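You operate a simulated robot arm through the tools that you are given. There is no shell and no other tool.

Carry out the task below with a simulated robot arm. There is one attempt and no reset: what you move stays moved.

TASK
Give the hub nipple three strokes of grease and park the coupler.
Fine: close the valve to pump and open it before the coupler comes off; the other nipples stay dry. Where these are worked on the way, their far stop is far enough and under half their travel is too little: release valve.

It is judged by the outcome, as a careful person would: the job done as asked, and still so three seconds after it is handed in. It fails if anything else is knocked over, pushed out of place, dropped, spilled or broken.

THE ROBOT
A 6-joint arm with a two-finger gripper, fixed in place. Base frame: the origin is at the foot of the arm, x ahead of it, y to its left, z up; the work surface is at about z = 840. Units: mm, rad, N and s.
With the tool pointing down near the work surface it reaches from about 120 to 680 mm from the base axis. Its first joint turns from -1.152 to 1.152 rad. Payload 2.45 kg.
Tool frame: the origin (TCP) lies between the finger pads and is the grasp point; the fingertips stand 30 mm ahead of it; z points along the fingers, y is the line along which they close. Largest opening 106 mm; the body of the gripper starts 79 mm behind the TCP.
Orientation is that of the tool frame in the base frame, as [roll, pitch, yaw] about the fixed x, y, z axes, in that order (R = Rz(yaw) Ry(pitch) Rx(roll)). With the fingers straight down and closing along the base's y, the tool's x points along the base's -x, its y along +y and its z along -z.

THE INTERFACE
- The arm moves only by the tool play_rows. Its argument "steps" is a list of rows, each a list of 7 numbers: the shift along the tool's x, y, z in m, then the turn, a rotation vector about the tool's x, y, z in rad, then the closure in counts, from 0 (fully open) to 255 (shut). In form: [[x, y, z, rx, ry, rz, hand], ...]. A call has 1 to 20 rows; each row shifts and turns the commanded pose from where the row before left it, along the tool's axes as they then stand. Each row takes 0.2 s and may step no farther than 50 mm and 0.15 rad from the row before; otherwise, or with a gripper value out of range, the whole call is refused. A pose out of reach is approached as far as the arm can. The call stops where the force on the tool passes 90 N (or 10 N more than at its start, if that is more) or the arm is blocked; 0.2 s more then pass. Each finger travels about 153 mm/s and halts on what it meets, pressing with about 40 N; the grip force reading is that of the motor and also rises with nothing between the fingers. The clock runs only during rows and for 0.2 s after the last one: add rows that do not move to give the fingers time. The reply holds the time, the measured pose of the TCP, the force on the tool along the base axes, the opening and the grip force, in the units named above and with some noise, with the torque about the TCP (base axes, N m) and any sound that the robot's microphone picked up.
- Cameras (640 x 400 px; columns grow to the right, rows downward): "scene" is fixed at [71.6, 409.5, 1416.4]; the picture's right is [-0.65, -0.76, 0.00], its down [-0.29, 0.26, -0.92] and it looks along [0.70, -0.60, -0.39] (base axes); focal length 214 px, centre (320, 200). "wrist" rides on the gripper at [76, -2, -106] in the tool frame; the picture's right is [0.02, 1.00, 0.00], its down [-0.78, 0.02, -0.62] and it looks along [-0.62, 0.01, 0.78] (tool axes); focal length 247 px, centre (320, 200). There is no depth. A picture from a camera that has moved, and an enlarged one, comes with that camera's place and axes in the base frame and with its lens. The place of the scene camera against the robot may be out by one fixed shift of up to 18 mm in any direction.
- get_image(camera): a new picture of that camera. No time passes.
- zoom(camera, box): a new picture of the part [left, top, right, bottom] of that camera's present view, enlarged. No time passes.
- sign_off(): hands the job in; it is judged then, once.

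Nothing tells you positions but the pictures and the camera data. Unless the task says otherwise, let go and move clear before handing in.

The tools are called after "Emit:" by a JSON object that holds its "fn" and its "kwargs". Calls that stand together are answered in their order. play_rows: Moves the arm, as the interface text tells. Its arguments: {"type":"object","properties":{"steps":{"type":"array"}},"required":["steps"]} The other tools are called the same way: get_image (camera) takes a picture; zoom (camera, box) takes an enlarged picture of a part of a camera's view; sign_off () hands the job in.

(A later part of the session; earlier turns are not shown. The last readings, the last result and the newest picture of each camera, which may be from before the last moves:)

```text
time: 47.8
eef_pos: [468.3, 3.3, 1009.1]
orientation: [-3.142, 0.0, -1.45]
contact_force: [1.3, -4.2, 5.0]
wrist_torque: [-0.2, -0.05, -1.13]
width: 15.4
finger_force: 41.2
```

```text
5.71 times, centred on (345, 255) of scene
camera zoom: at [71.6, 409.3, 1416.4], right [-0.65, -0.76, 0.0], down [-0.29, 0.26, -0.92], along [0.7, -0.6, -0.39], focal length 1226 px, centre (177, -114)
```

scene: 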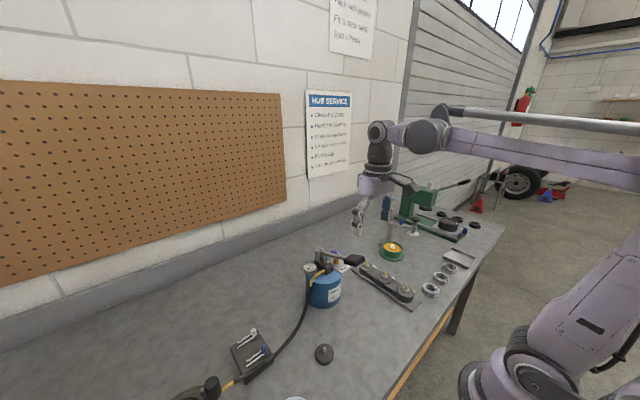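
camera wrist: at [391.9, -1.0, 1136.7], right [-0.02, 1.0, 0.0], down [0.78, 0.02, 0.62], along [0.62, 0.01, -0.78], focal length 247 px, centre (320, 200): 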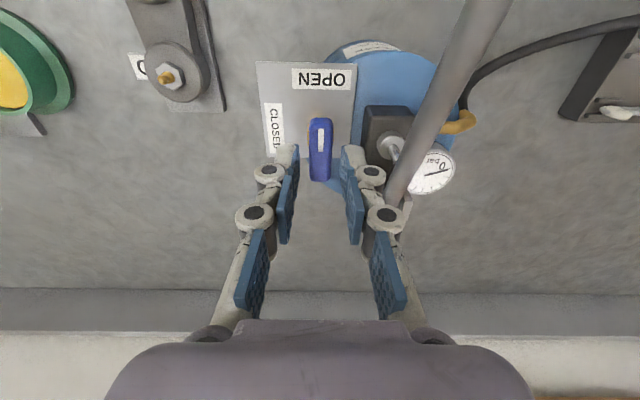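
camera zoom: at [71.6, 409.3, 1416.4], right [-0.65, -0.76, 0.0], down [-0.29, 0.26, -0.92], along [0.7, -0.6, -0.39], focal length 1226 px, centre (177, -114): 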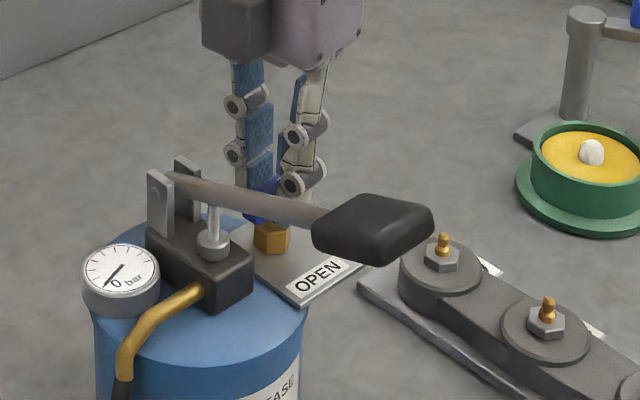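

Torque now rises (-1.1 N·m) and the knob slips in the grip: the CLOSED stop is reached. I'll relax the twist, release and lift away.

Emit:
{"fn": "play_rows", "kwargs": {"steps": [[0, 0, 0, 0, 0, 0.05, 255], [0, 0, 0, 0, 0, 0, 230], [0, 0, 0, 0, 0, 0, 195], [0, 0, 0, 0, 0, 0, 190], [0, 0, -0.02, 0, 0, 0, 190], [0, 0, -0.03, 0, 0, 0, 190], [0, 0, -0.04, 0, 0, 0, 190], [0, 0, -0.04, 0, 0, 0, 190], [0, 0, 0, 0, 0, 0, 190]]}}

Emit:
{"fn": "zoom", "kwargs": {"camera": "wrist", "box": [250, 70, 390, 200]}}

Emit:
{"fn": "zoom", "kwargs": {"camera": "scene", "box": [310, 220, 380, 290]}}

Emit:
{"fn": "get_image", "kwargs": {"camera": "wrist"}}

```text
time: 49.8
eef_pos: [467.2, 1.6, 1141.4]
orientation: [3.14, 0.0, -1.502]
contact_force: [-1.0, -0.2, -1.0]
wrist_torque: [-0.02, 0.0, 0.0]
width: 26.9
finger_force: 0.1
```

```text
3.08 times, centred on (320, 135) of wrist
camera zoom: at [475.2, -75.7, 1247.0], right [-1.0, -0.09, 0.0], down [-0.07, 0.78, 0.62], along [-0.06, 0.62, -0.78], focal length 760 px, centre (320, 400)
```

zoom: 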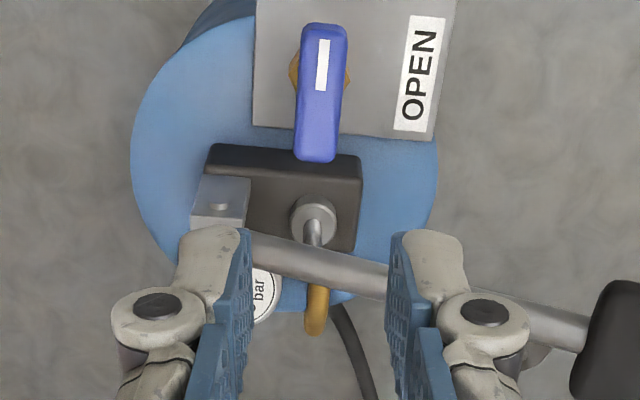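

```text
5.71 times, centred on (345, 255) of scene
camera zoom: at [71.6, 409.5, 1416.4], right [-0.65, -0.76, 0.0], down [-0.29, 0.26, -0.92], along [0.7, -0.6, -0.39], focal length 1226 px, centre (177, -114)
```

zoom: 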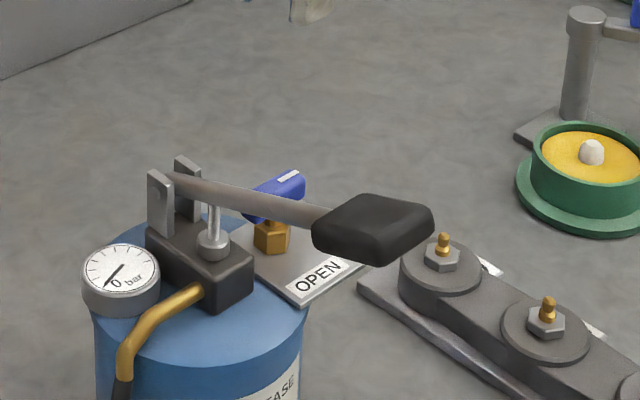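

```text
taken
camera wrist: at [475.2, -75.7, 1247.0], right [-1.0, -0.09, 0.0], down [-0.07, 0.78, 0.62], along [-0.06, 0.62, -0.78], focal length 247 px, centre (320, 200)
```

wrist: 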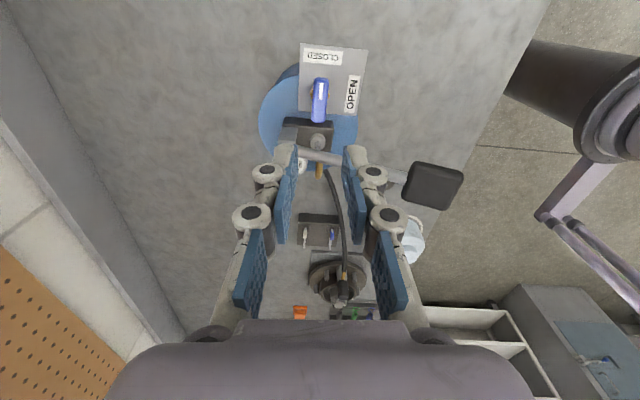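

The valve now points to CLOSED. Next I position closed fingertips above the lever's black grip (about (353, 47, 1063)).

Emit:
{"fn": "play_rows", "kwargs": {"steps": [[-0.0176, 0.0372, 0, 0, 0, 0, 255], [-0.0176, 0.0372, 0, 0, 0, 0, 255], [-0.0176, 0.0373, 0, 0, 0, 0, 255], [0, 0, 0, 0, 0, 0, 255]]}}

Emit:
{"fn": "get_image", "kwargs": {"camera": "wrist"}}

Emit:
{"fn": "get_image", "kwargs": {"camera": "scene"}}

Emit:
{"fn": "zoom", "kwargs": {"camera": "scene", "box": [280, 190, 400, 310]}}

```text
time: 50.8
eef_pos: [353.2, 47.2, 1140.0]
orientation: [3.141, -0.001, -1.501]
contact_force: [0.6, 0.0, 0.3]
wrist_torque: [0.02, -0.01, -0.02]
width: 0.1
finger_force: 28.8
```

```text
taken
camera wrist: at [360.4, -29.5, 1247.0], right [-1.0, -0.09, 0.0], down [-0.07, 0.78, 0.62], along [-0.06, 0.62, -0.78], focal length 247 px, centre (320, 200)
```

wrist: 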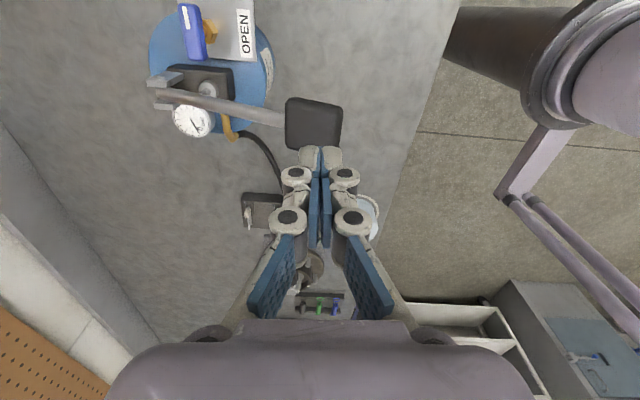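

```text
taken
```

scene: 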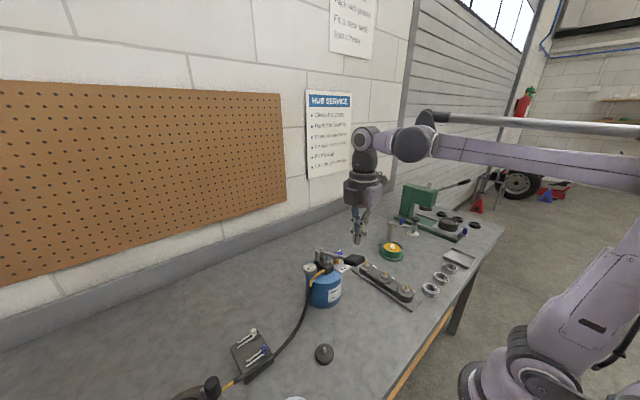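

```text
3.33 times, centred on (340, 250) of scene
camera zoom: at [71.6, 409.5, 1416.4], right [-0.65, -0.76, 0.0], down [-0.29, 0.26, -0.92], along [0.7, -0.6, -0.39], focal length 715 px, centre (253, 33)
```

zoom: 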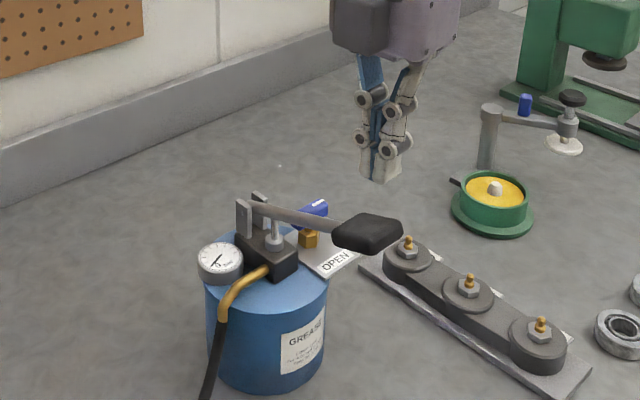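

Emit:
{"fn": "zoom", "kwargs": {"camera": "wrist", "box": [250, 80, 370, 170]}}

```text
4.44 times, centred on (310, 125) of wrist
camera zoom: at [360.4, -29.5, 1247.0], right [-1.0, -0.09, 0.0], down [-0.07, 0.78, 0.62], along [-0.06, 0.62, -0.78], focal length 1098 px, centre (364, 533)
```

zoom: 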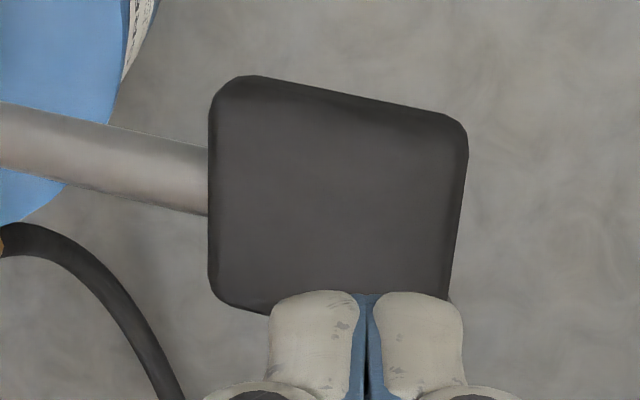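

Emit:
{"fn": "play_rows", "kwargs": {"steps": [[0, 0, 0.02, 0, 0, 0, 255], [0, 0, 0.02, 0, 0, 0, 255], [0, 0, 0.006, 0, 0, 0, 255], [0, 0, 0, 0, 0, 0, 255]]}}

Emit:
{"fn": "zoom", "kwargs": {"camera": "scene", "box": [290, 210, 390, 310]}}

Emit:
{"fn": "zoom", "kwargs": {"camera": "wrist", "box": [250, 80, 370, 170]}}

```text
time: 51.8
eef_pos: [353.1, 46.4, 1092.9]
orientation: [3.141, 0.0, -1.5]
contact_force: [0.0, 0.9, 1.1]
wrist_torque: [0.03, 0.08, 0.02]
width: 0.2
finger_force: 28.6
```

```text
4.00 times, centred on (340, 260) of scene
camera zoom: at [71.6, 409.5, 1416.4], right [-0.65, -0.76, 0.0], down [-0.29, 0.26, -0.92], along [0.7, -0.6, -0.39], focal length 858 px, centre (240, -40)
```

zoom: 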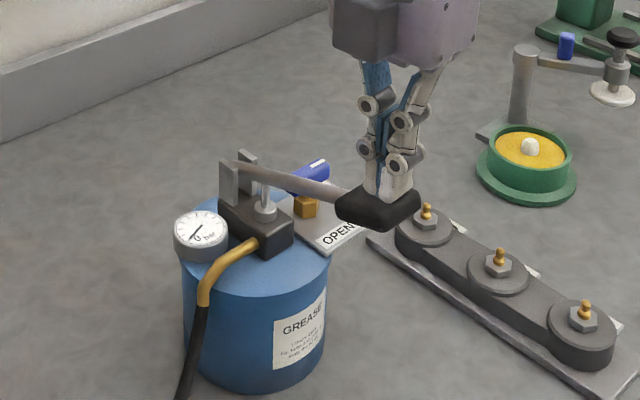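

```text
4.44 times, centred on (310, 125) of wrist
camera zoom: at [360.3, -30.0, 1200.1], right [-1.0, -0.09, 0.0], down [-0.07, 0.78, 0.62], along [-0.06, 0.62, -0.78], focal length 1098 px, centre (364, 533)
```

zoom: 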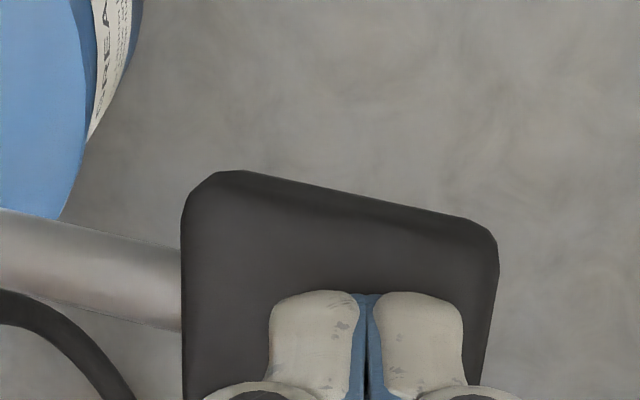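

Fingertips are just touching the grip. Now the first downstroke, in part to feel the resistance.

Emit:
{"fn": "play_rows", "kwargs": {"steps": [[0, 0, 0.005, 0, 0, 0, 255], [0, 0, 0.005, 0, 0, 0, 255], [0, 0, 0.005, 0, 0, 0, 255], [0, 0, 0, 0, 0, 0, 255]]}}

Emit:
{"fn": "zoom", "kwargs": {"camera": "scene", "box": [290, 210, 390, 310]}}

```text
time: 52.8
eef_pos: [353.0, 47.1, 1077.7]
orientation: [-3.141, 0.0, -1.501]
contact_force: [-0.3, -0.8, 1.4]
wrist_torque: [0.02, -0.02, 0.01]
width: 0.0
finger_force: 29.4
```

```text
4.00 times, centred on (340, 260) of scene
camera zoom: at [71.6, 409.4, 1416.4], right [-0.65, -0.76, 0.0], down [-0.29, 0.26, -0.92], along [0.7, -0.6, -0.39], focal length 858 px, centre (240, -40)
```

zoom: 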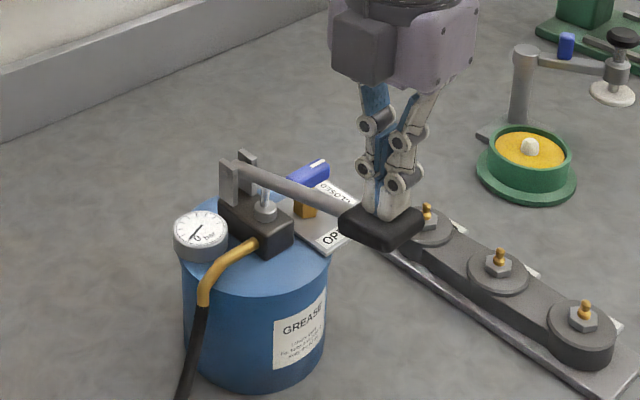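

Emit:
{"fn": "play_rows", "kwargs": {"steps": [[0, 0, 0.006, 0, 0, 0, 255], [0, 0, 0.006, 0, 0, 0, 255], [0, 0, 0.006, 0, 0, 0, 255], [0, 0, 0.006, 0, 0, 0, 255], [0, 0, 0.006, 0, 0, 0, 255], [0, 0, 0, 0, 0, 0, 255]]}}

Emit:
{"fn": "zoom", "kwargs": {"camera": "scene", "box": [290, 210, 390, 310]}}

```text
time: 54.2
eef_pos: [352.1, 46.7, 1049.1]
orientation: [3.141, -0.001, -1.502]
contact_force: [-1.3, -0.4, 3.2]
wrist_torque: [0.04, 0.03, 0.01]
width: 0.2
finger_force: 28.4
```

```text
4.00 times, centred on (340, 260) of scene
camera zoom: at [71.5, 409.5, 1416.4], right [-0.65, -0.76, 0.0], down [-0.29, 0.26, -0.92], along [0.7, -0.6, -0.39], focal length 858 px, centre (240, -40)
```

zoom: 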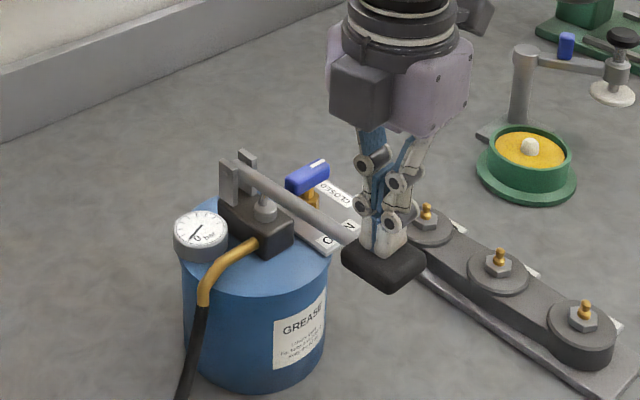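

Emit:
{"fn": "play_rows", "kwargs": {"steps": [[0, 0, 0.005, 0, 0, 0, 255], [0, 0, 0.005, 0, 0, 0, 255], [0, 0, 0.005, 0, 0, 0, 255], [0, 0, 0.005, 0, 0, 0, 255], [0, 0, 0, 0, 0, 0, 255]]}}

Emit:
{"fn": "zoom", "kwargs": {"camera": "scene", "box": [290, 210, 390, 310]}}

Emit:
{"fn": "zoom", "kwargs": {"camera": "scene", "box": [300, 250, 340, 290]}}

```text
time: 55.4
eef_pos: [352.5, 48.3, 1029.3]
orientation: [3.141, 0.001, -1.501]
contact_force: [-2.2, 0.2, 3.6]
wrist_torque: [-0.05, 0.03, 0.0]
width: 0.3
finger_force: 28.6
```

```text
4.00 times, centred on (340, 260) of scene
camera zoom: at [71.5, 409.5, 1416.4], right [-0.65, -0.76, 0.0], down [-0.29, 0.26, -0.92], along [0.7, -0.6, -0.39], focal length 858 px, centre (240, -40)
```

zoom: 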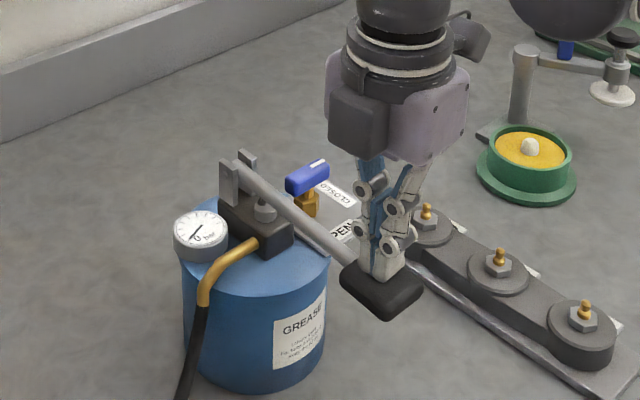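

```text
10.00 times, centred on (320, 270) of scene
camera zoom: at [71.5, 409.5, 1416.4], right [-0.65, -0.76, 0.0], down [-0.29, 0.26, -0.92], along [0.7, -0.6, -0.39], focal length 2145 px, centre (320, -500)
```

zoom: 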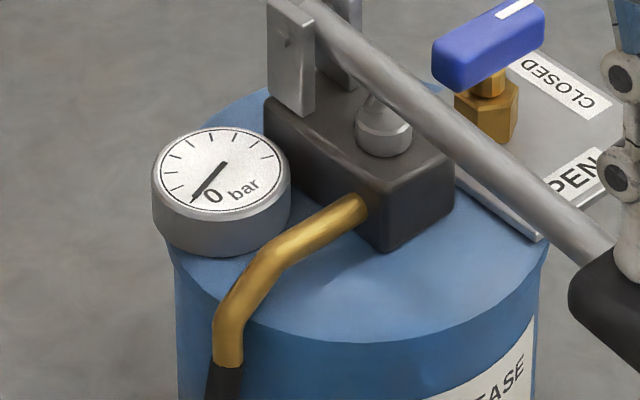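

Emit:
{"fn": "play_rows", "kwargs": {"steps": [[0, 0, 0.004, 0, 0, 0, 255], [0, 0, 0.004, 0, 0, 0, 255], [0, 0, 0.004, 0, 0, 0, 255], [0, 0, 0.004, 0, 0, 0, 255], [0, 0, 0, 0, 0, 0, 255]]}}

Emit:
{"fn": "zoom", "kwargs": {"camera": "scene", "box": [290, 210, 390, 310]}}

Emit:
{"fn": "zoom", "kwargs": {"camera": "scene", "box": [300, 250, 340, 290]}}

Emit:
{"fn": "zoom", "kwargs": {"camera": "scene", "box": [190, 350, 260, 400]}}

```text
time: 56.6
eef_pos: [353.6, 48.3, 1012.7]
orientation: [3.141, 0.001, -1.501]
contact_force: [1.2, -1.0, 3.7]
wrist_torque: [-0.09, -0.04, 0.01]
width: 0.0
finger_force: 28.8
```

```text
4.00 times, centred on (340, 260) of scene
camera zoom: at [71.6, 409.4, 1416.4], right [-0.65, -0.76, 0.0], down [-0.29, 0.26, -0.92], along [0.7, -0.6, -0.39], focal length 858 px, centre (240, -40)
```

zoom: 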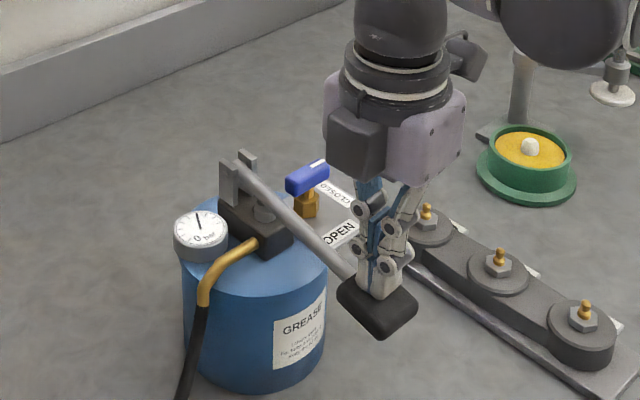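

```text
10.00 times, centred on (320, 270) of scene
camera zoom: at [71.6, 409.4, 1416.4], right [-0.65, -0.76, 0.0], down [-0.29, 0.26, -0.92], along [0.7, -0.6, -0.39], focal length 2145 px, centre (320, -500)
```

zoom: 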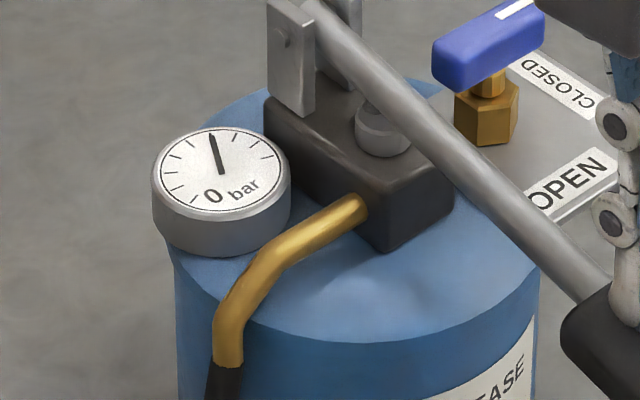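

```text
8.00 times, centred on (225, 375) of scene
camera zoom: at [71.6, 409.4, 1416.4], right [-0.65, -0.76, 0.0], down [-0.29, 0.26, -0.92], along [0.7, -0.6, -0.39], focal length 1716 px, centre (1080, -1200)
```

zoom: 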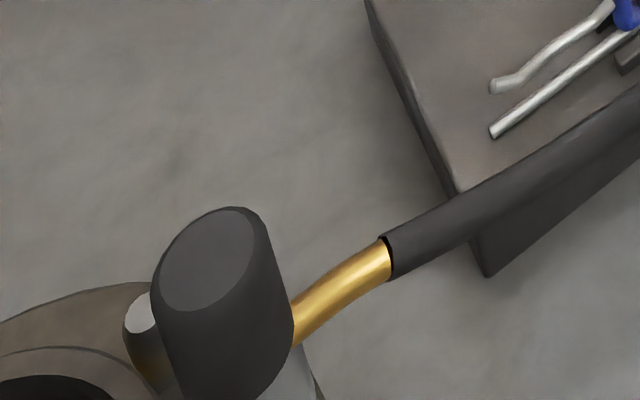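

The gauge jumped, so the stroke registered with pressure. Let me look at the hub end and gauge before returning the lever.

Emit:
{"fn": "zoom", "kwargs": {"camera": "scene", "box": [190, 370, 230, 400]}}

Emit:
{"fn": "zoom", "kwargs": {"camera": "scene", "box": [302, 258, 322, 278]}}

Emit:
{"fn": "get_image", "kwargs": {"camera": "wrist"}}

```text
13.33 times, centred on (210, 385) of scene
camera zoom: at [71.6, 409.4, 1416.4], right [-0.65, -0.76, 0.0], down [-0.29, 0.26, -0.92], along [0.7, -0.6, -0.39], focal length 2860 px, centre (1787, -2267)
```

zoom: 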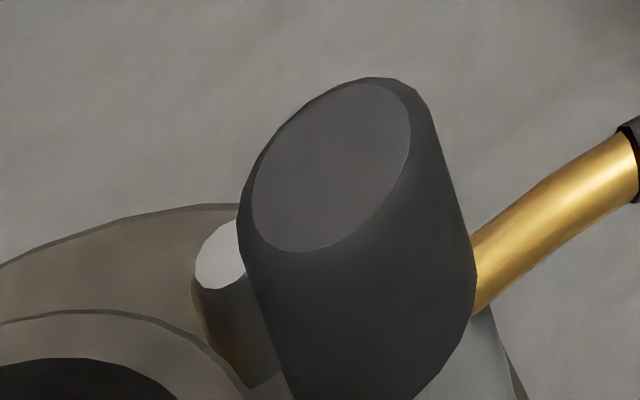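

```text
16.00 times, centred on (312, 268) of scene
camera zoom: at [71.6, 409.4, 1416.4], right [-0.65, -0.76, 0.0], down [-0.29, 0.26, -0.92], along [0.7, -0.6, -0.39], focal length 3432 px, centre (448, -888)
```

zoom: 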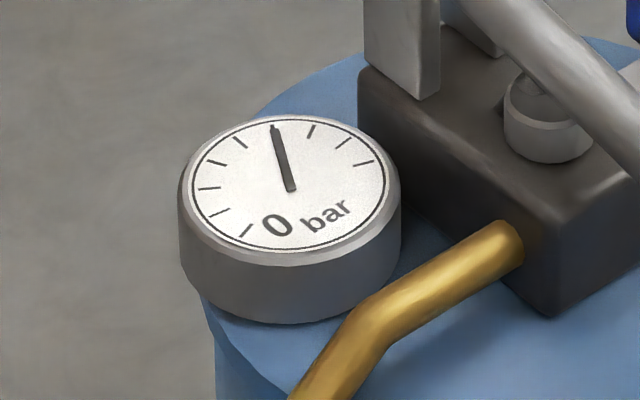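

```text
taken
camera wrist: at [360.9, -29.7, 1119.4], right [-1.0, -0.09, 0.0], down [-0.07, 0.78, 0.62], along [-0.06, 0.62, -0.78], focal length 247 px, centre (320, 200)
```

wrist: 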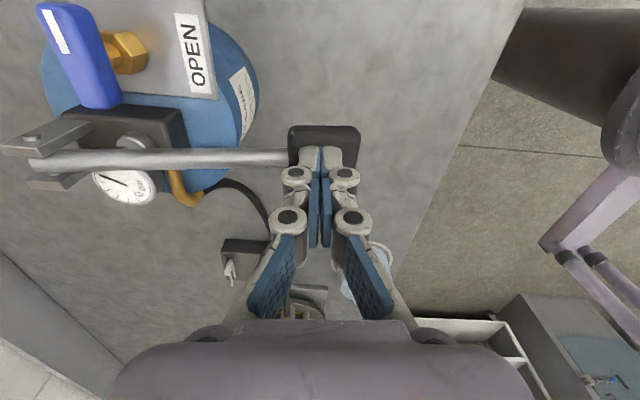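

Emit:
{"fn": "play_rows", "kwargs": {"steps": [[0, 0, 0.003, 0, 0, 0, 255], [0, 0, 0.003, 0, 0, 0, 255], [0, 0, 0.003, 0, 0, 0, 255], [0, 0, 0, 0, 0, 0, 255]]}}

Emit:
{"fn": "zoom", "kwargs": {"camera": "scene", "box": [290, 210, 390, 310]}}

Emit:
{"fn": "zoom", "kwargs": {"camera": "scene", "box": [302, 258, 322, 278]}}

```text
time: 57.4
eef_pos: [354.5, 47.6, 1010.8]
orientation: [3.139, 0.0, -1.5]
contact_force: [-8.3, -1.0, 38.1]
wrist_torque: [-0.16, -0.11, 0.0]
width: 0.1
finger_force: 28.4
stopped in row 3: the force on the tool passed its limit at 99 N (the readings are from after the stop); the commanded pose is now the measured one
```

```text
4.00 times, centred on (340, 260) of scene
camera zoom: at [70.9, 409.4, 1416.4], right [-0.65, -0.76, 0.0], down [-0.29, 0.26, -0.92], along [0.7, -0.6, -0.39], focal length 858 px, centre (240, -40)
```

zoom: 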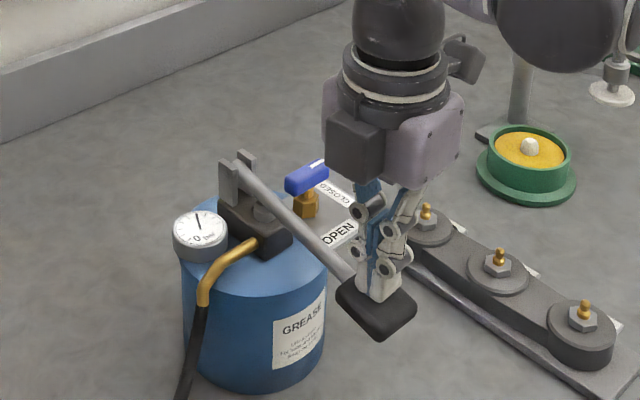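

```text
16.00 times, centred on (312, 268) of scene
camera zoom: at [70.9, 409.4, 1416.4], right [-0.65, -0.76, 0.0], down [-0.29, 0.26, -0.92], along [0.7, -0.6, -0.39], focal length 3432 px, centre (448, -888)
```

zoom: 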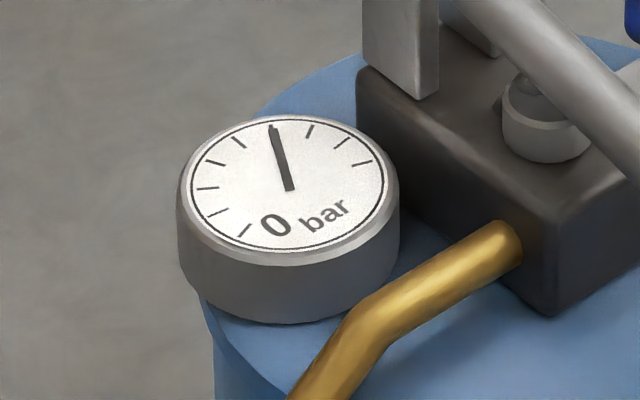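

The bottom stop was reached at TCP z≈1011. I raise now and see whether the lever follows by itself.

Emit:
{"fn": "play_rows", "kwargs": {"steps": [[0, 0, -0.006, 0, 0, 0, 255], [0, 0, -0.01, 0, 0, 0, 255], [0, 0, -0.01, 0, 0, 0, 255], [0, 0, -0.01, 0, 0, 0, 255], [0, 0, 0, 0, 0, 0, 255]]}}

Emit:
{"fn": "zoom", "kwargs": {"camera": "scene", "box": [290, 210, 390, 310]}}

```text
time: 58.6
eef_pos: [354.8, 45.2, 1045.4]
orientation: [3.141, 0.0, -1.501]
contact_force: [0.5, -0.3, 3.0]
wrist_torque: [0.03, -0.04, 0.02]
width: 0.0
finger_force: 28.2
```

```text
4.00 times, centred on (340, 260) of scene
camera zoom: at [71.6, 409.4, 1416.4], right [-0.65, -0.76, 0.0], down [-0.29, 0.26, -0.92], along [0.7, -0.6, -0.39], focal length 858 px, centre (240, -40)
```

zoom: 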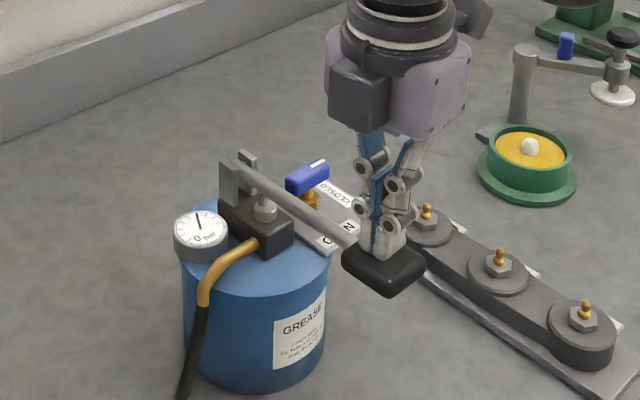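

The lever is spring-returned. I'll let it rise fully, then swing over to check the hub end before the next stroke.

Emit:
{"fn": "play_rows", "kwargs": {"steps": [[0, 0, -0.01, 0, 0, 0, 255], [0, 0, -0.01, 0, 0, 0, 255], [0, 0, -0.01, 0, 0, 0, 255], [0, 0, -0.01, 0, 0, 0, 255], [0, 0, -0.015, 0, 0, 0, 255], [0, 0, -0.02, 0, 0, 0, 255], [0, 0, 0, 0, 0, 0, 255]]}}

Emit:
{"fn": "zoom", "kwargs": {"camera": "scene", "box": [290, 210, 390, 310]}}

Emit:
{"fn": "zoom", "kwargs": {"camera": "scene", "box": [302, 258, 322, 278]}}

Emit:
{"fn": "zoom", "kwargs": {"camera": "scene", "box": [190, 370, 230, 400]}}

```text
time: 60.2
eef_pos: [355.3, 46.0, 1121.0]
orientation: [3.139, 0.0, -1.501]
contact_force: [0.5, -0.1, -0.2]
wrist_torque: [-0.02, 0.0, 0.01]
width: 0.1
finger_force: 28.5
```

```text
4.00 times, centred on (340, 260) of scene
camera zoom: at [71.6, 409.5, 1416.4], right [-0.65, -0.76, 0.0], down [-0.29, 0.26, -0.92], along [0.7, -0.6, -0.39], focal length 858 px, centre (240, -40)
```

zoom: 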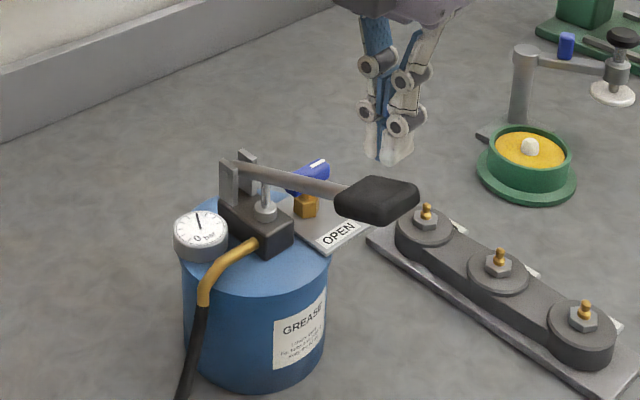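

```text
16.00 times, centred on (312, 268) of scene
camera zoom: at [71.6, 409.5, 1416.4], right [-0.65, -0.76, 0.0], down [-0.29, 0.26, -0.92], along [0.7, -0.6, -0.39], focal length 3432 px, centre (448, -888)
```

zoom: 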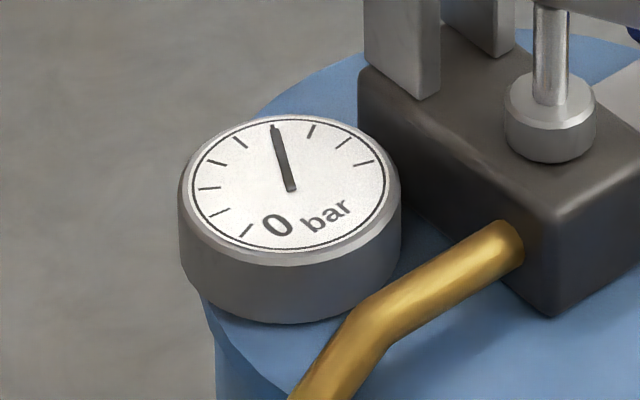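

```text
13.33 times, centred on (210, 385) of scene
camera zoom: at [71.6, 409.5, 1416.4], right [-0.65, -0.76, 0.0], down [-0.29, 0.26, -0.92], along [0.7, -0.6, -0.39], focal length 2860 px, centre (1787, -2267)
```

zoom: 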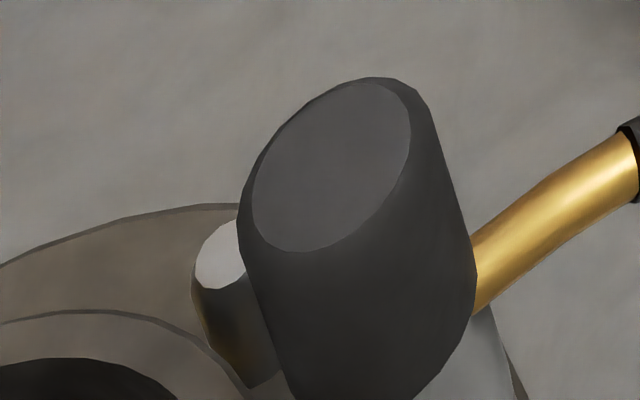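

Emit:
{"fn": "play_rows", "kwargs": {"steps": [[-0.0408, -0.002, 0, 0, 0, 0, 100], [-0.0408, -0.002, 0, 0, 0, 0, 0], [-0.0408, -0.002, 0, 0, 0, 0, 0], [-0.0408, -0.002, 0.002, 0, 0, 0, 0], [-0.0408, -0.002, 0.004, 0, 0, 0, 0], [-0.0408, -0.002, 0.004, 0, 0, 0, 0], [0, 0, 0, 0, 0, 0, 0]]}}

Emit:
{"fn": "get_image", "kwargs": {"camera": "wrist"}}

Emit:
{"fn": "zoom", "kwargs": {"camera": "wrist", "box": [280, 130, 370, 230]}}

```text
time: 61.8
eef_pos: [348.8, 293.1, 1109.5]
orientation: [3.14, 0.001, -1.501]
contact_force: [0.1, 1.0, 0.0]
wrist_torque: [0.02, 0.03, 0.0]
width: 106.0
finger_force: 0.0
```

```text
taken
camera wrist: at [357.6, 216.0, 1216.9], right [-1.0, -0.09, 0.0], down [-0.07, 0.78, 0.62], along [-0.06, 0.62, -0.78], focal length 247 px, centre (320, 200)
```

wrist: 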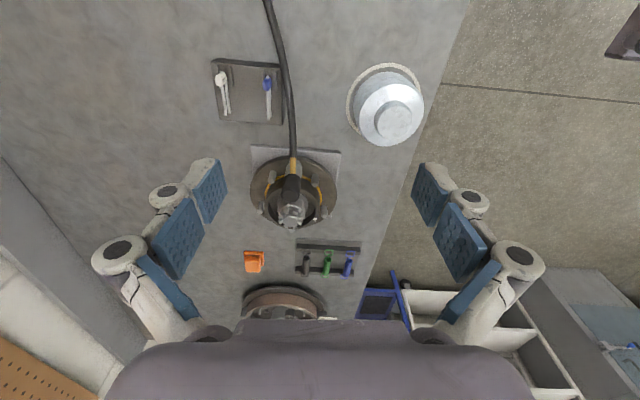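

```text
4.00 times, centred on (325, 180) of wrist
camera zoom: at [357.6, 216.0, 1216.9], right [-1.0, -0.09, 0.0], down [-0.07, 0.78, 0.62], along [-0.06, 0.62, -0.78], focal length 988 px, centre (300, 280)
```

zoom: 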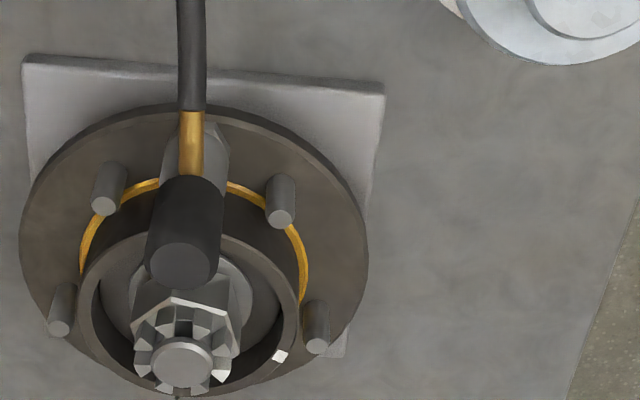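

A thin ring of grease appeared around the hub barrel, so the stroke went into the hub. Back to the lever for strokes two and three.

Emit:
{"fn": "play_rows", "kwargs": {"steps": [[0.041, 0.0022, -0.003, 0, 0, 0, 100], [0.041, 0.0022, -0.003, 0, 0, 0, 255], [0.041, 0.0022, -0.003, 0, 0, 0, 255], [0.041, 0.0022, -0.002, 0, 0, 0, 255], [0.041, 0.0022, 0, 0, 0, 0, 255], [0.041, 0.0022, 0, 0, 0, 0, 255], [0, 0, 0, 0, 0, 0, 255]]}}

Emit:
{"fn": "zoom", "kwargs": {"camera": "scene", "box": [290, 210, 390, 310]}}

```text
time: 63.4
eef_pos: [353.2, 45.1, 1122.1]
orientation: [3.14, 0.001, -1.499]
contact_force: [-0.1, 0.1, -0.3]
wrist_torque: [-0.02, 0.02, -0.01]
width: 0.2
finger_force: 28.7
```

```text
4.00 times, centred on (340, 260) of scene
camera zoom: at [71.6, 409.4, 1416.4], right [-0.65, -0.76, 0.0], down [-0.29, 0.26, -0.92], along [0.7, -0.6, -0.39], focal length 858 px, centre (240, -40)
```

zoom: 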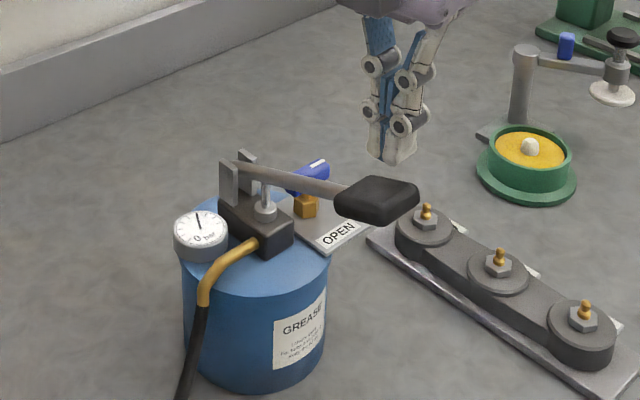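

Emit:
{"fn": "play_rows", "kwargs": {"steps": [[0, 0, 0.014, 0, 0, 0, 255], [0, 0, 0.013, 0, 0, 0, 255], [0, 0, 0.008, 0, 0, 0, 255], [0, 0, 0.008, 0, 0, 0, 255], [0, 0, 0.008, 0, 0, 0, 255], [0, 0, 0.008, 0, 0, 0, 255], [0, 0, 0.008, 0, 0, 0, 255], [0, 0, 0.008, 0, 0, 0, 255], [0, 0, 0.008, 0, 0, 0, 255], [0, 0, 0.008, 0, 0, 0, 255], [0, 0, 0.008, 0, 0, 0, 255], [0, 0, 0.006, 0, 0, 0, 255], [0, 0, 0.003, 0, 0, 0, 255], [0, 0, 0.0015, 0, 0, 0, 255], [0, 0, 0, 0, 0, 0, 255]]}}

Emit:
{"fn": "zoom", "kwargs": {"camera": "scene", "box": [302, 258, 322, 278]}}

Emit:
{"fn": "zoom", "kwargs": {"camera": "scene", "box": [290, 210, 390, 310]}}

```text
time: 66.6
eef_pos: [353.2, 46.6, 1011.3]
orientation: [3.141, -0.001, -1.5]
contact_force: [0.1, 0.0, 6.5]
wrist_torque: [-0.03, -0.07, -0.01]
width: 0.0
finger_force: 28.7
```

```text
16.00 times, centred on (312, 268) of scene
camera zoom: at [71.6, 409.5, 1416.4], right [-0.65, -0.76, 0.0], down [-0.29, 0.26, -0.92], along [0.7, -0.6, -0.39], focal length 3432 px, centre (448, -888)
```

zoom: 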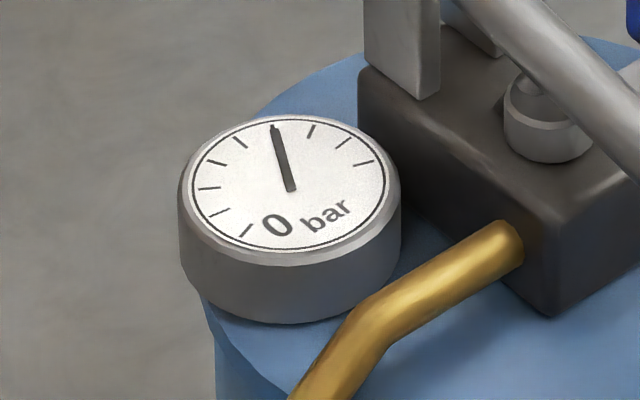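

```text
4.00 times, centred on (340, 260) of scene
camera zoom: at [71.6, 409.5, 1416.4], right [-0.65, -0.76, 0.0], down [-0.29, 0.26, -0.92], along [0.7, -0.6, -0.39], focal length 858 px, centre (240, -40)
```

zoom: 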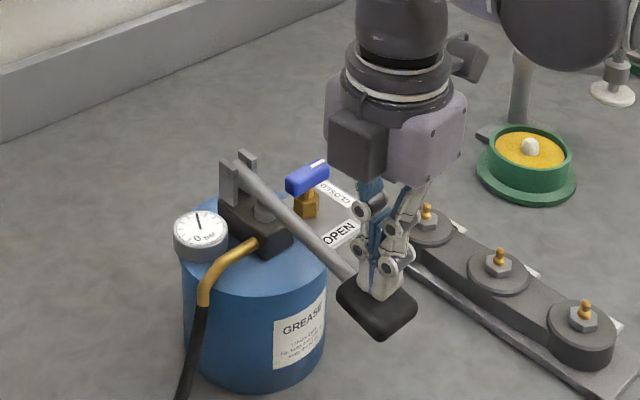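

Emit:
{"fn": "play_rows", "kwargs": {"steps": [[0, 0, -0.006, 0, 0, 0, 255], [0, 0, -0.01, 0, 0, 0, 255], [0, 0, -0.01, 0, 0, 0, 255], [0, 0, -0.01, 0, 0, 0, 255], [0, 0, -0.01, 0, 0, 0, 255], [0, 0, -0.01, 0, 0, 0, 255], [0, 0, -0.01, 0, 0, 0, 255], [0, 0, -0.01, 0, 0, 0, 255], [0, 0, -0.01, 0, 0, 0, 255], [0, 0, -0.01, 0, 0, 0, 255], [0, 0, -0.014, 0, 0, 0, 255], [0, 0, 0, 0, 0, 0, 255]]}}

Emit:
{"fn": "zoom", "kwargs": {"camera": "scene", "box": [290, 210, 390, 310]}}

Emit:
{"fn": "zoom", "kwargs": {"camera": "scene", "box": [160, 350, 260, 400]}}

```text
time: 69.2
eef_pos: [353.6, 47.7, 1120.8]
orientation: [3.138, 0.0, -1.5]
contact_force: [-0.4, 0.5, 0.4]
wrist_torque: [-0.02, -0.01, 0.01]
width: 0.0
finger_force: 28.5
```

```text
4.00 times, centred on (340, 260) of scene
camera zoom: at [71.6, 409.5, 1416.4], right [-0.65, -0.76, 0.0], down [-0.29, 0.26, -0.92], along [0.7, -0.6, -0.39], focal length 858 px, centre (240, -40)
```

zoom: 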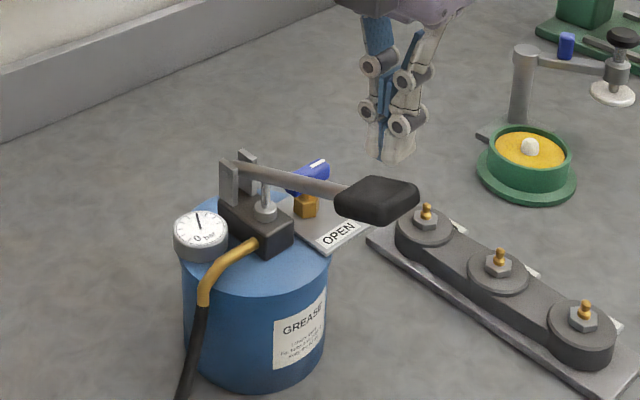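

```text
6.40 times, centred on (210, 375) of scene
camera zoom: at [71.6, 409.5, 1416.4], right [-0.65, -0.76, 0.0], down [-0.29, 0.26, -0.92], along [0.7, -0.6, -0.39], focal length 1373 px, centre (1024, -920)
```

zoom: 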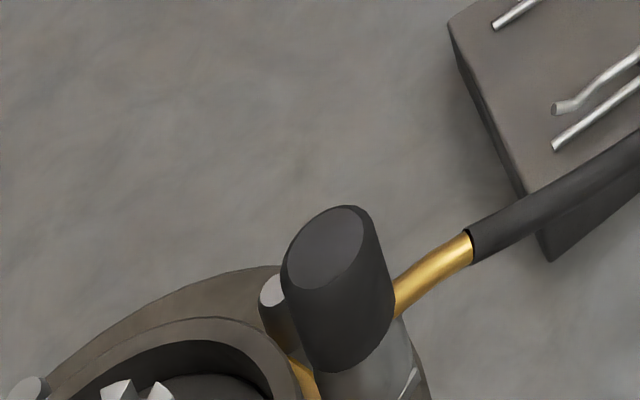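

Emit:
{"fn": "zoom", "kwargs": {"camera": "scene", "box": [190, 370, 230, 400]}}

Emit:
{"fn": "zoom", "kwargs": {"camera": "wrist", "box": [270, 230, 370, 330]}}

```text
13.33 times, centred on (210, 385) of scene
camera zoom: at [71.6, 409.5, 1416.4], right [-0.65, -0.76, 0.0], down [-0.29, 0.26, -0.92], along [0.7, -0.6, -0.39], focal length 2860 px, centre (1787, -2267)
```

zoom: 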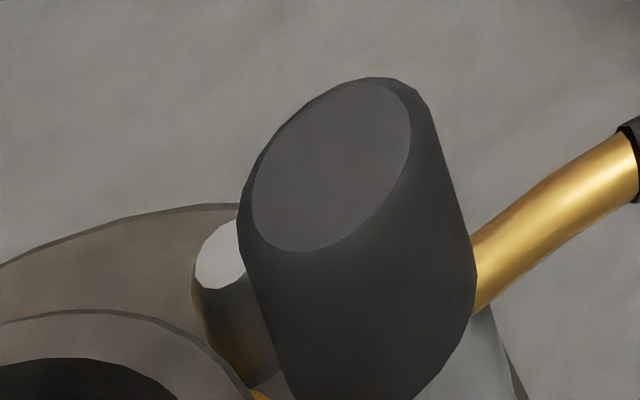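

```text
4.00 times, centred on (320, 280) of wrist
camera zoom: at [361.2, -30.4, 1227.9], right [-1.0, -0.09, 0.0], down [-0.07, 0.78, 0.62], along [-0.06, 0.62, -0.78], focal length 988 px, centre (320, -120)
```

zoom: 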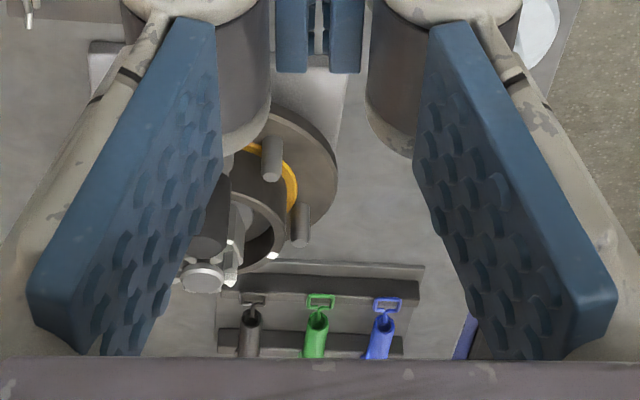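

The grease ring has grown, so stroke two counted. Now stroke three, full travel.

Emit:
{"fn": "play_rows", "kwargs": {"steps": [[0, 0, 0.013, 0, 0, 0, 255], [0, 0, 0.013, 0, 0, 0, 255], [0, 0, 0.008, 0, 0, 0, 255], [0, 0, 0.008, 0, 0, 0, 255], [0, 0, 0.008, 0, 0, 0, 255], [0, 0, 0.008, 0, 0, 0, 255], [0, 0, 0.008, 0, 0, 0, 255], [0, 0, 0.008, 0, 0, 0, 255], [0, 0, 0.008, 0, 0, 0, 255], [0, 0, 0.008, 0, 0, 0, 255], [0, 0, 0.008, 0, 0, 0, 255], [0, 0, 0.006, 0, 0, 0, 255], [0, 0, 0.003, 0, 0, 0, 255], [0, 0, 0.0025, 0, 0, 0, 255], [0, 0, 0, 0, 0, 0, 255]]}}

Emit:
{"fn": "zoom", "kwargs": {"camera": "scene", "box": [302, 258, 322, 278]}}

Emit:
{"fn": "zoom", "kwargs": {"camera": "scene", "box": [290, 210, 390, 310]}}

Emit:
{"fn": "zoom", "kwargs": {"camera": "scene", "box": [190, 370, 230, 400]}}

```text
time: 72.4
eef_pos: [353.9, 47.3, 1012.3]
orientation: [3.141, 0.0, -1.501]
contact_force: [1.4, 0.9, 4.1]
wrist_torque: [-0.04, -0.07, 0.04]
width: 0.0
finger_force: 28.9
```

```text
16.00 times, centred on (312, 268) of scene
camera zoom: at [71.6, 409.5, 1416.4], right [-0.65, -0.76, 0.0], down [-0.29, 0.26, -0.92], along [0.7, -0.6, -0.39], focal length 3432 px, centre (448, -888)
```

zoom: 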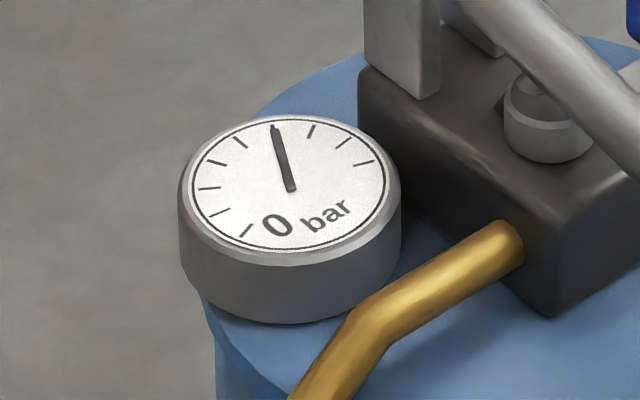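

```text
4.00 times, centred on (340, 260) of scene
camera zoom: at [71.6, 409.5, 1416.4], right [-0.65, -0.76, 0.0], down [-0.29, 0.26, -0.92], along [0.7, -0.6, -0.39], focal length 858 px, centre (240, -40)
```

zoom: 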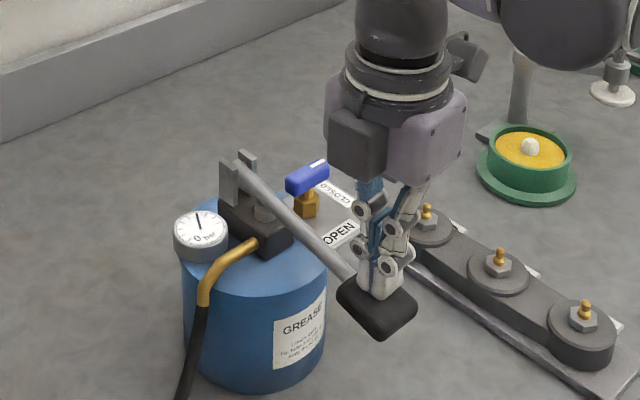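

```text
13.33 times, centred on (210, 385) of scene
camera zoom: at [71.6, 409.5, 1416.4], right [-0.65, -0.76, 0.0], down [-0.29, 0.26, -0.92], along [0.7, -0.6, -0.39], focal length 2860 px, centre (1787, -2267)
```

zoom: 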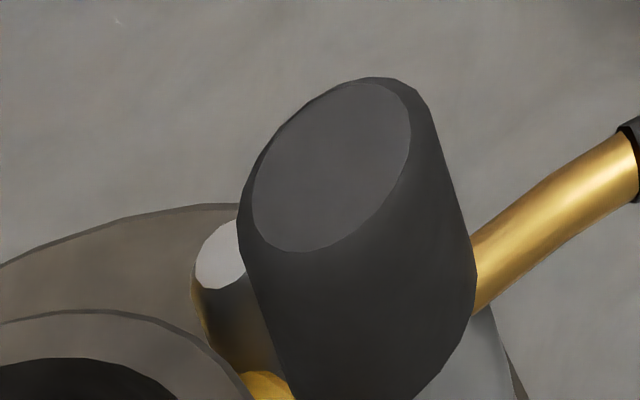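

Stroke three registered (ring larger again). Now I raise to let the lever return fully, then go above the valve knob.

Emit:
{"fn": "play_rows", "kwargs": {"steps": [[0, 0, -0.006, 0, 0, 0, 255], [0, 0, -0.01, 0, 0, 0, 255], [0, 0, -0.01, 0, 0, 0, 255], [0, 0, -0.01, 0, 0, 0, 255], [0, 0, -0.01, 0, 0, 0, 255], [0, 0, -0.01, 0, 0, 0, 255], [0, 0, -0.01, 0, 0, 0, 255], [0, 0, -0.01, 0, 0, 0, 255], [0, 0, -0.01, 0, 0, 0, 255], [0, 0, -0.014, 0, 0, 0, 255], [0, 0, -0.025, 0, 0, 0, 255], [0.0177, -0.0369, 0, 0, 0, 0, 255], [0.0177, -0.0369, 0, 0, 0, 0, 190], [0.0177, -0.0369, 0, 0, 0, 0, 190], [0, 0, 0, 0, 0, 0, 190]]}}

Emit:
{"fn": "zoom", "kwargs": {"camera": "scene", "box": [290, 210, 390, 310]}}

Emit:
{"fn": "zoom", "kwargs": {"camera": "wrist", "box": [250, 70, 390, 200]}}

```text
time: 75.6
eef_pos: [468.6, 0.4, 1136.4]
orientation: [3.14, 0.001, -1.501]
contact_force: [-0.3, 0.0, -0.7]
wrist_torque: [0.02, -0.01, -0.01]
width: 26.7
finger_force: 0.1
```

```text
4.00 times, centred on (340, 260) of scene
camera zoom: at [71.6, 409.4, 1416.4], right [-0.65, -0.76, 0.0], down [-0.29, 0.26, -0.92], along [0.7, -0.6, -0.39], focal length 858 px, centre (240, -40)
```

zoom: 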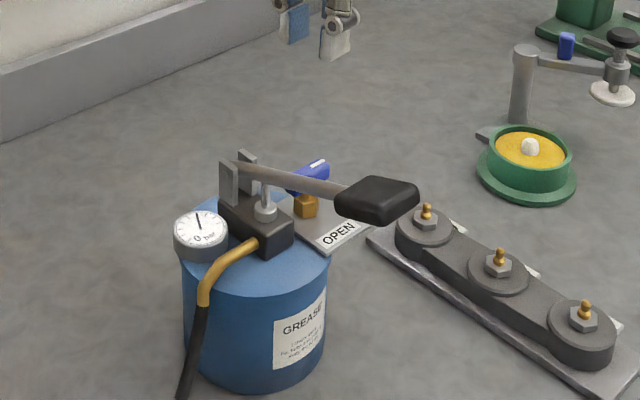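

```text
3.08 times, centred on (320, 135) of wrist
camera zoom: at [475.7, -76.7, 1243.8], right [-1.0, -0.09, 0.0], down [-0.07, 0.78, 0.62], along [-0.06, 0.62, -0.78], focal length 760 px, centre (320, 400)
```

zoom: 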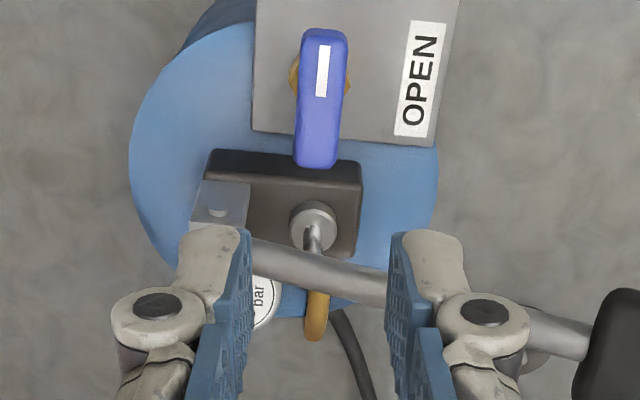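

Emit:
{"fn": "play_rows", "kwargs": {"steps": [[-0.001, 0.0005, 0.03, 0, 0, 0, 190], [0, 0, 0.03, 0, 0, 0, 190], [0, 0, 0.025, 0, 0, 0, 190], [0, 0, 0.02, 0, 0, 0, 190], [0, 0, 0, 0, 0, 0, 190]]}}

Emit:
{"fn": "zoom", "kwargs": {"camera": "wrist", "box": [250, 90, 390, 220]}}

```text
time: 76.8
eef_pos: [467.3, 4.0, 1031.5]
orientation: [3.139, 0.0, -1.5]
contact_force: [-0.2, -0.3, 0.2]
wrist_torque: [0.0, -0.01, 0.02]
width: 27.2
finger_force: 0.1
```

```text
3.08 times, centred on (320, 155) of wrist
camera zoom: at [474.5, -74.3, 1138.4], right [-1.0, -0.09, 0.0], down [-0.07, 0.78, 0.62], along [-0.06, 0.62, -0.78], focal length 760 px, centre (320, 338)
```

zoom: 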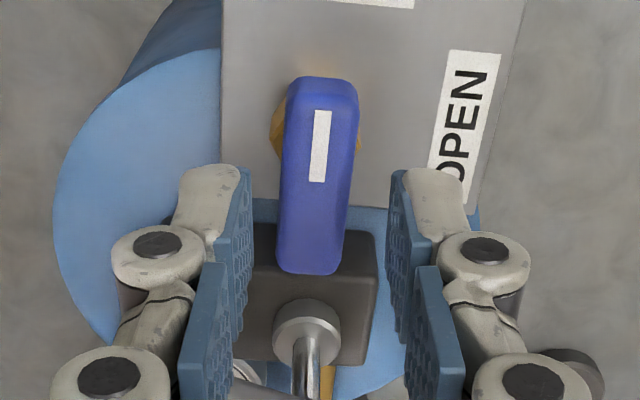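

Emit:
{"fn": "play_rows", "kwargs": {"steps": [[0.0014, -0.0007, 0.008, 0, 0, 0.04, 190], [0, 0, 0.008, 0, 0, 0, 190], [0, 0, 0.006, 0, 0, 0, 190], [0, 0, 0, 0, 0, 0, 190]]}}

Emit:
{"fn": "zoom", "kwargs": {"camera": "wrist", "box": [250, 90, 390, 220]}}

Emit:
{"fn": "zoom", "kwargs": {"camera": "scene", "box": [310, 220, 380, 290]}}

```text
time: 77.8
eef_pos: [468.4, 1.2, 1009.7]
orientation: [3.14, 0.001, -1.54]
contact_force: [0.1, 0.4, -0.6]
wrist_torque: [0.0, 0.02, -0.02]
width: 26.9
finger_force: 0.1
```

```text
3.08 times, centred on (320, 155) of wrist
camera zoom: at [472.3, -76.4, 1116.2], right [-1.0, -0.05, 0.0], down [-0.04, 0.78, 0.62], along [-0.03, 0.62, -0.78], focal length 760 px, centre (320, 338)
```

zoom: 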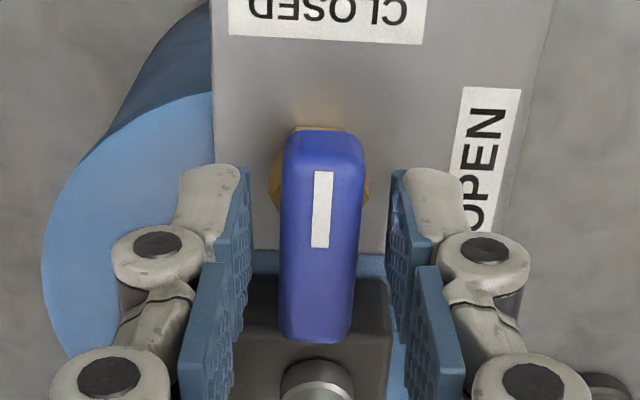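

```text
5.71 times, centred on (345, 255) of scene
camera zoom: at [71.6, 409.5, 1416.4], right [-0.65, -0.76, 0.0], down [-0.29, 0.26, -0.92], along [0.7, -0.6, -0.39], focal length 1226 px, centre (177, -114)
```

zoom: 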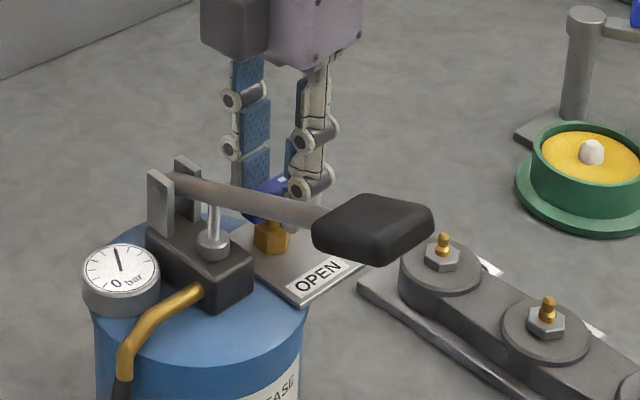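

Emit:
{"fn": "play_rows", "kwargs": {"steps": [[-0.0012, 0, 0, 0, 0, 0, 190], [0, 0, 0, 0, 0, 0, 220], [0, 0, 0, 0, 0, 0, 255], [0, 0, 0, 0, 0, 0, 255]]}}

```text
time: 78.8
eef_pos: [468.1, 2.7, 1008.8]
orientation: [3.139, 0.0, -1.541]
contact_force: [2.0, -0.2, -0.8]
wrist_torque: [-0.13, -0.07, 0.01]
width: 14.6
finger_force: 41.1
```

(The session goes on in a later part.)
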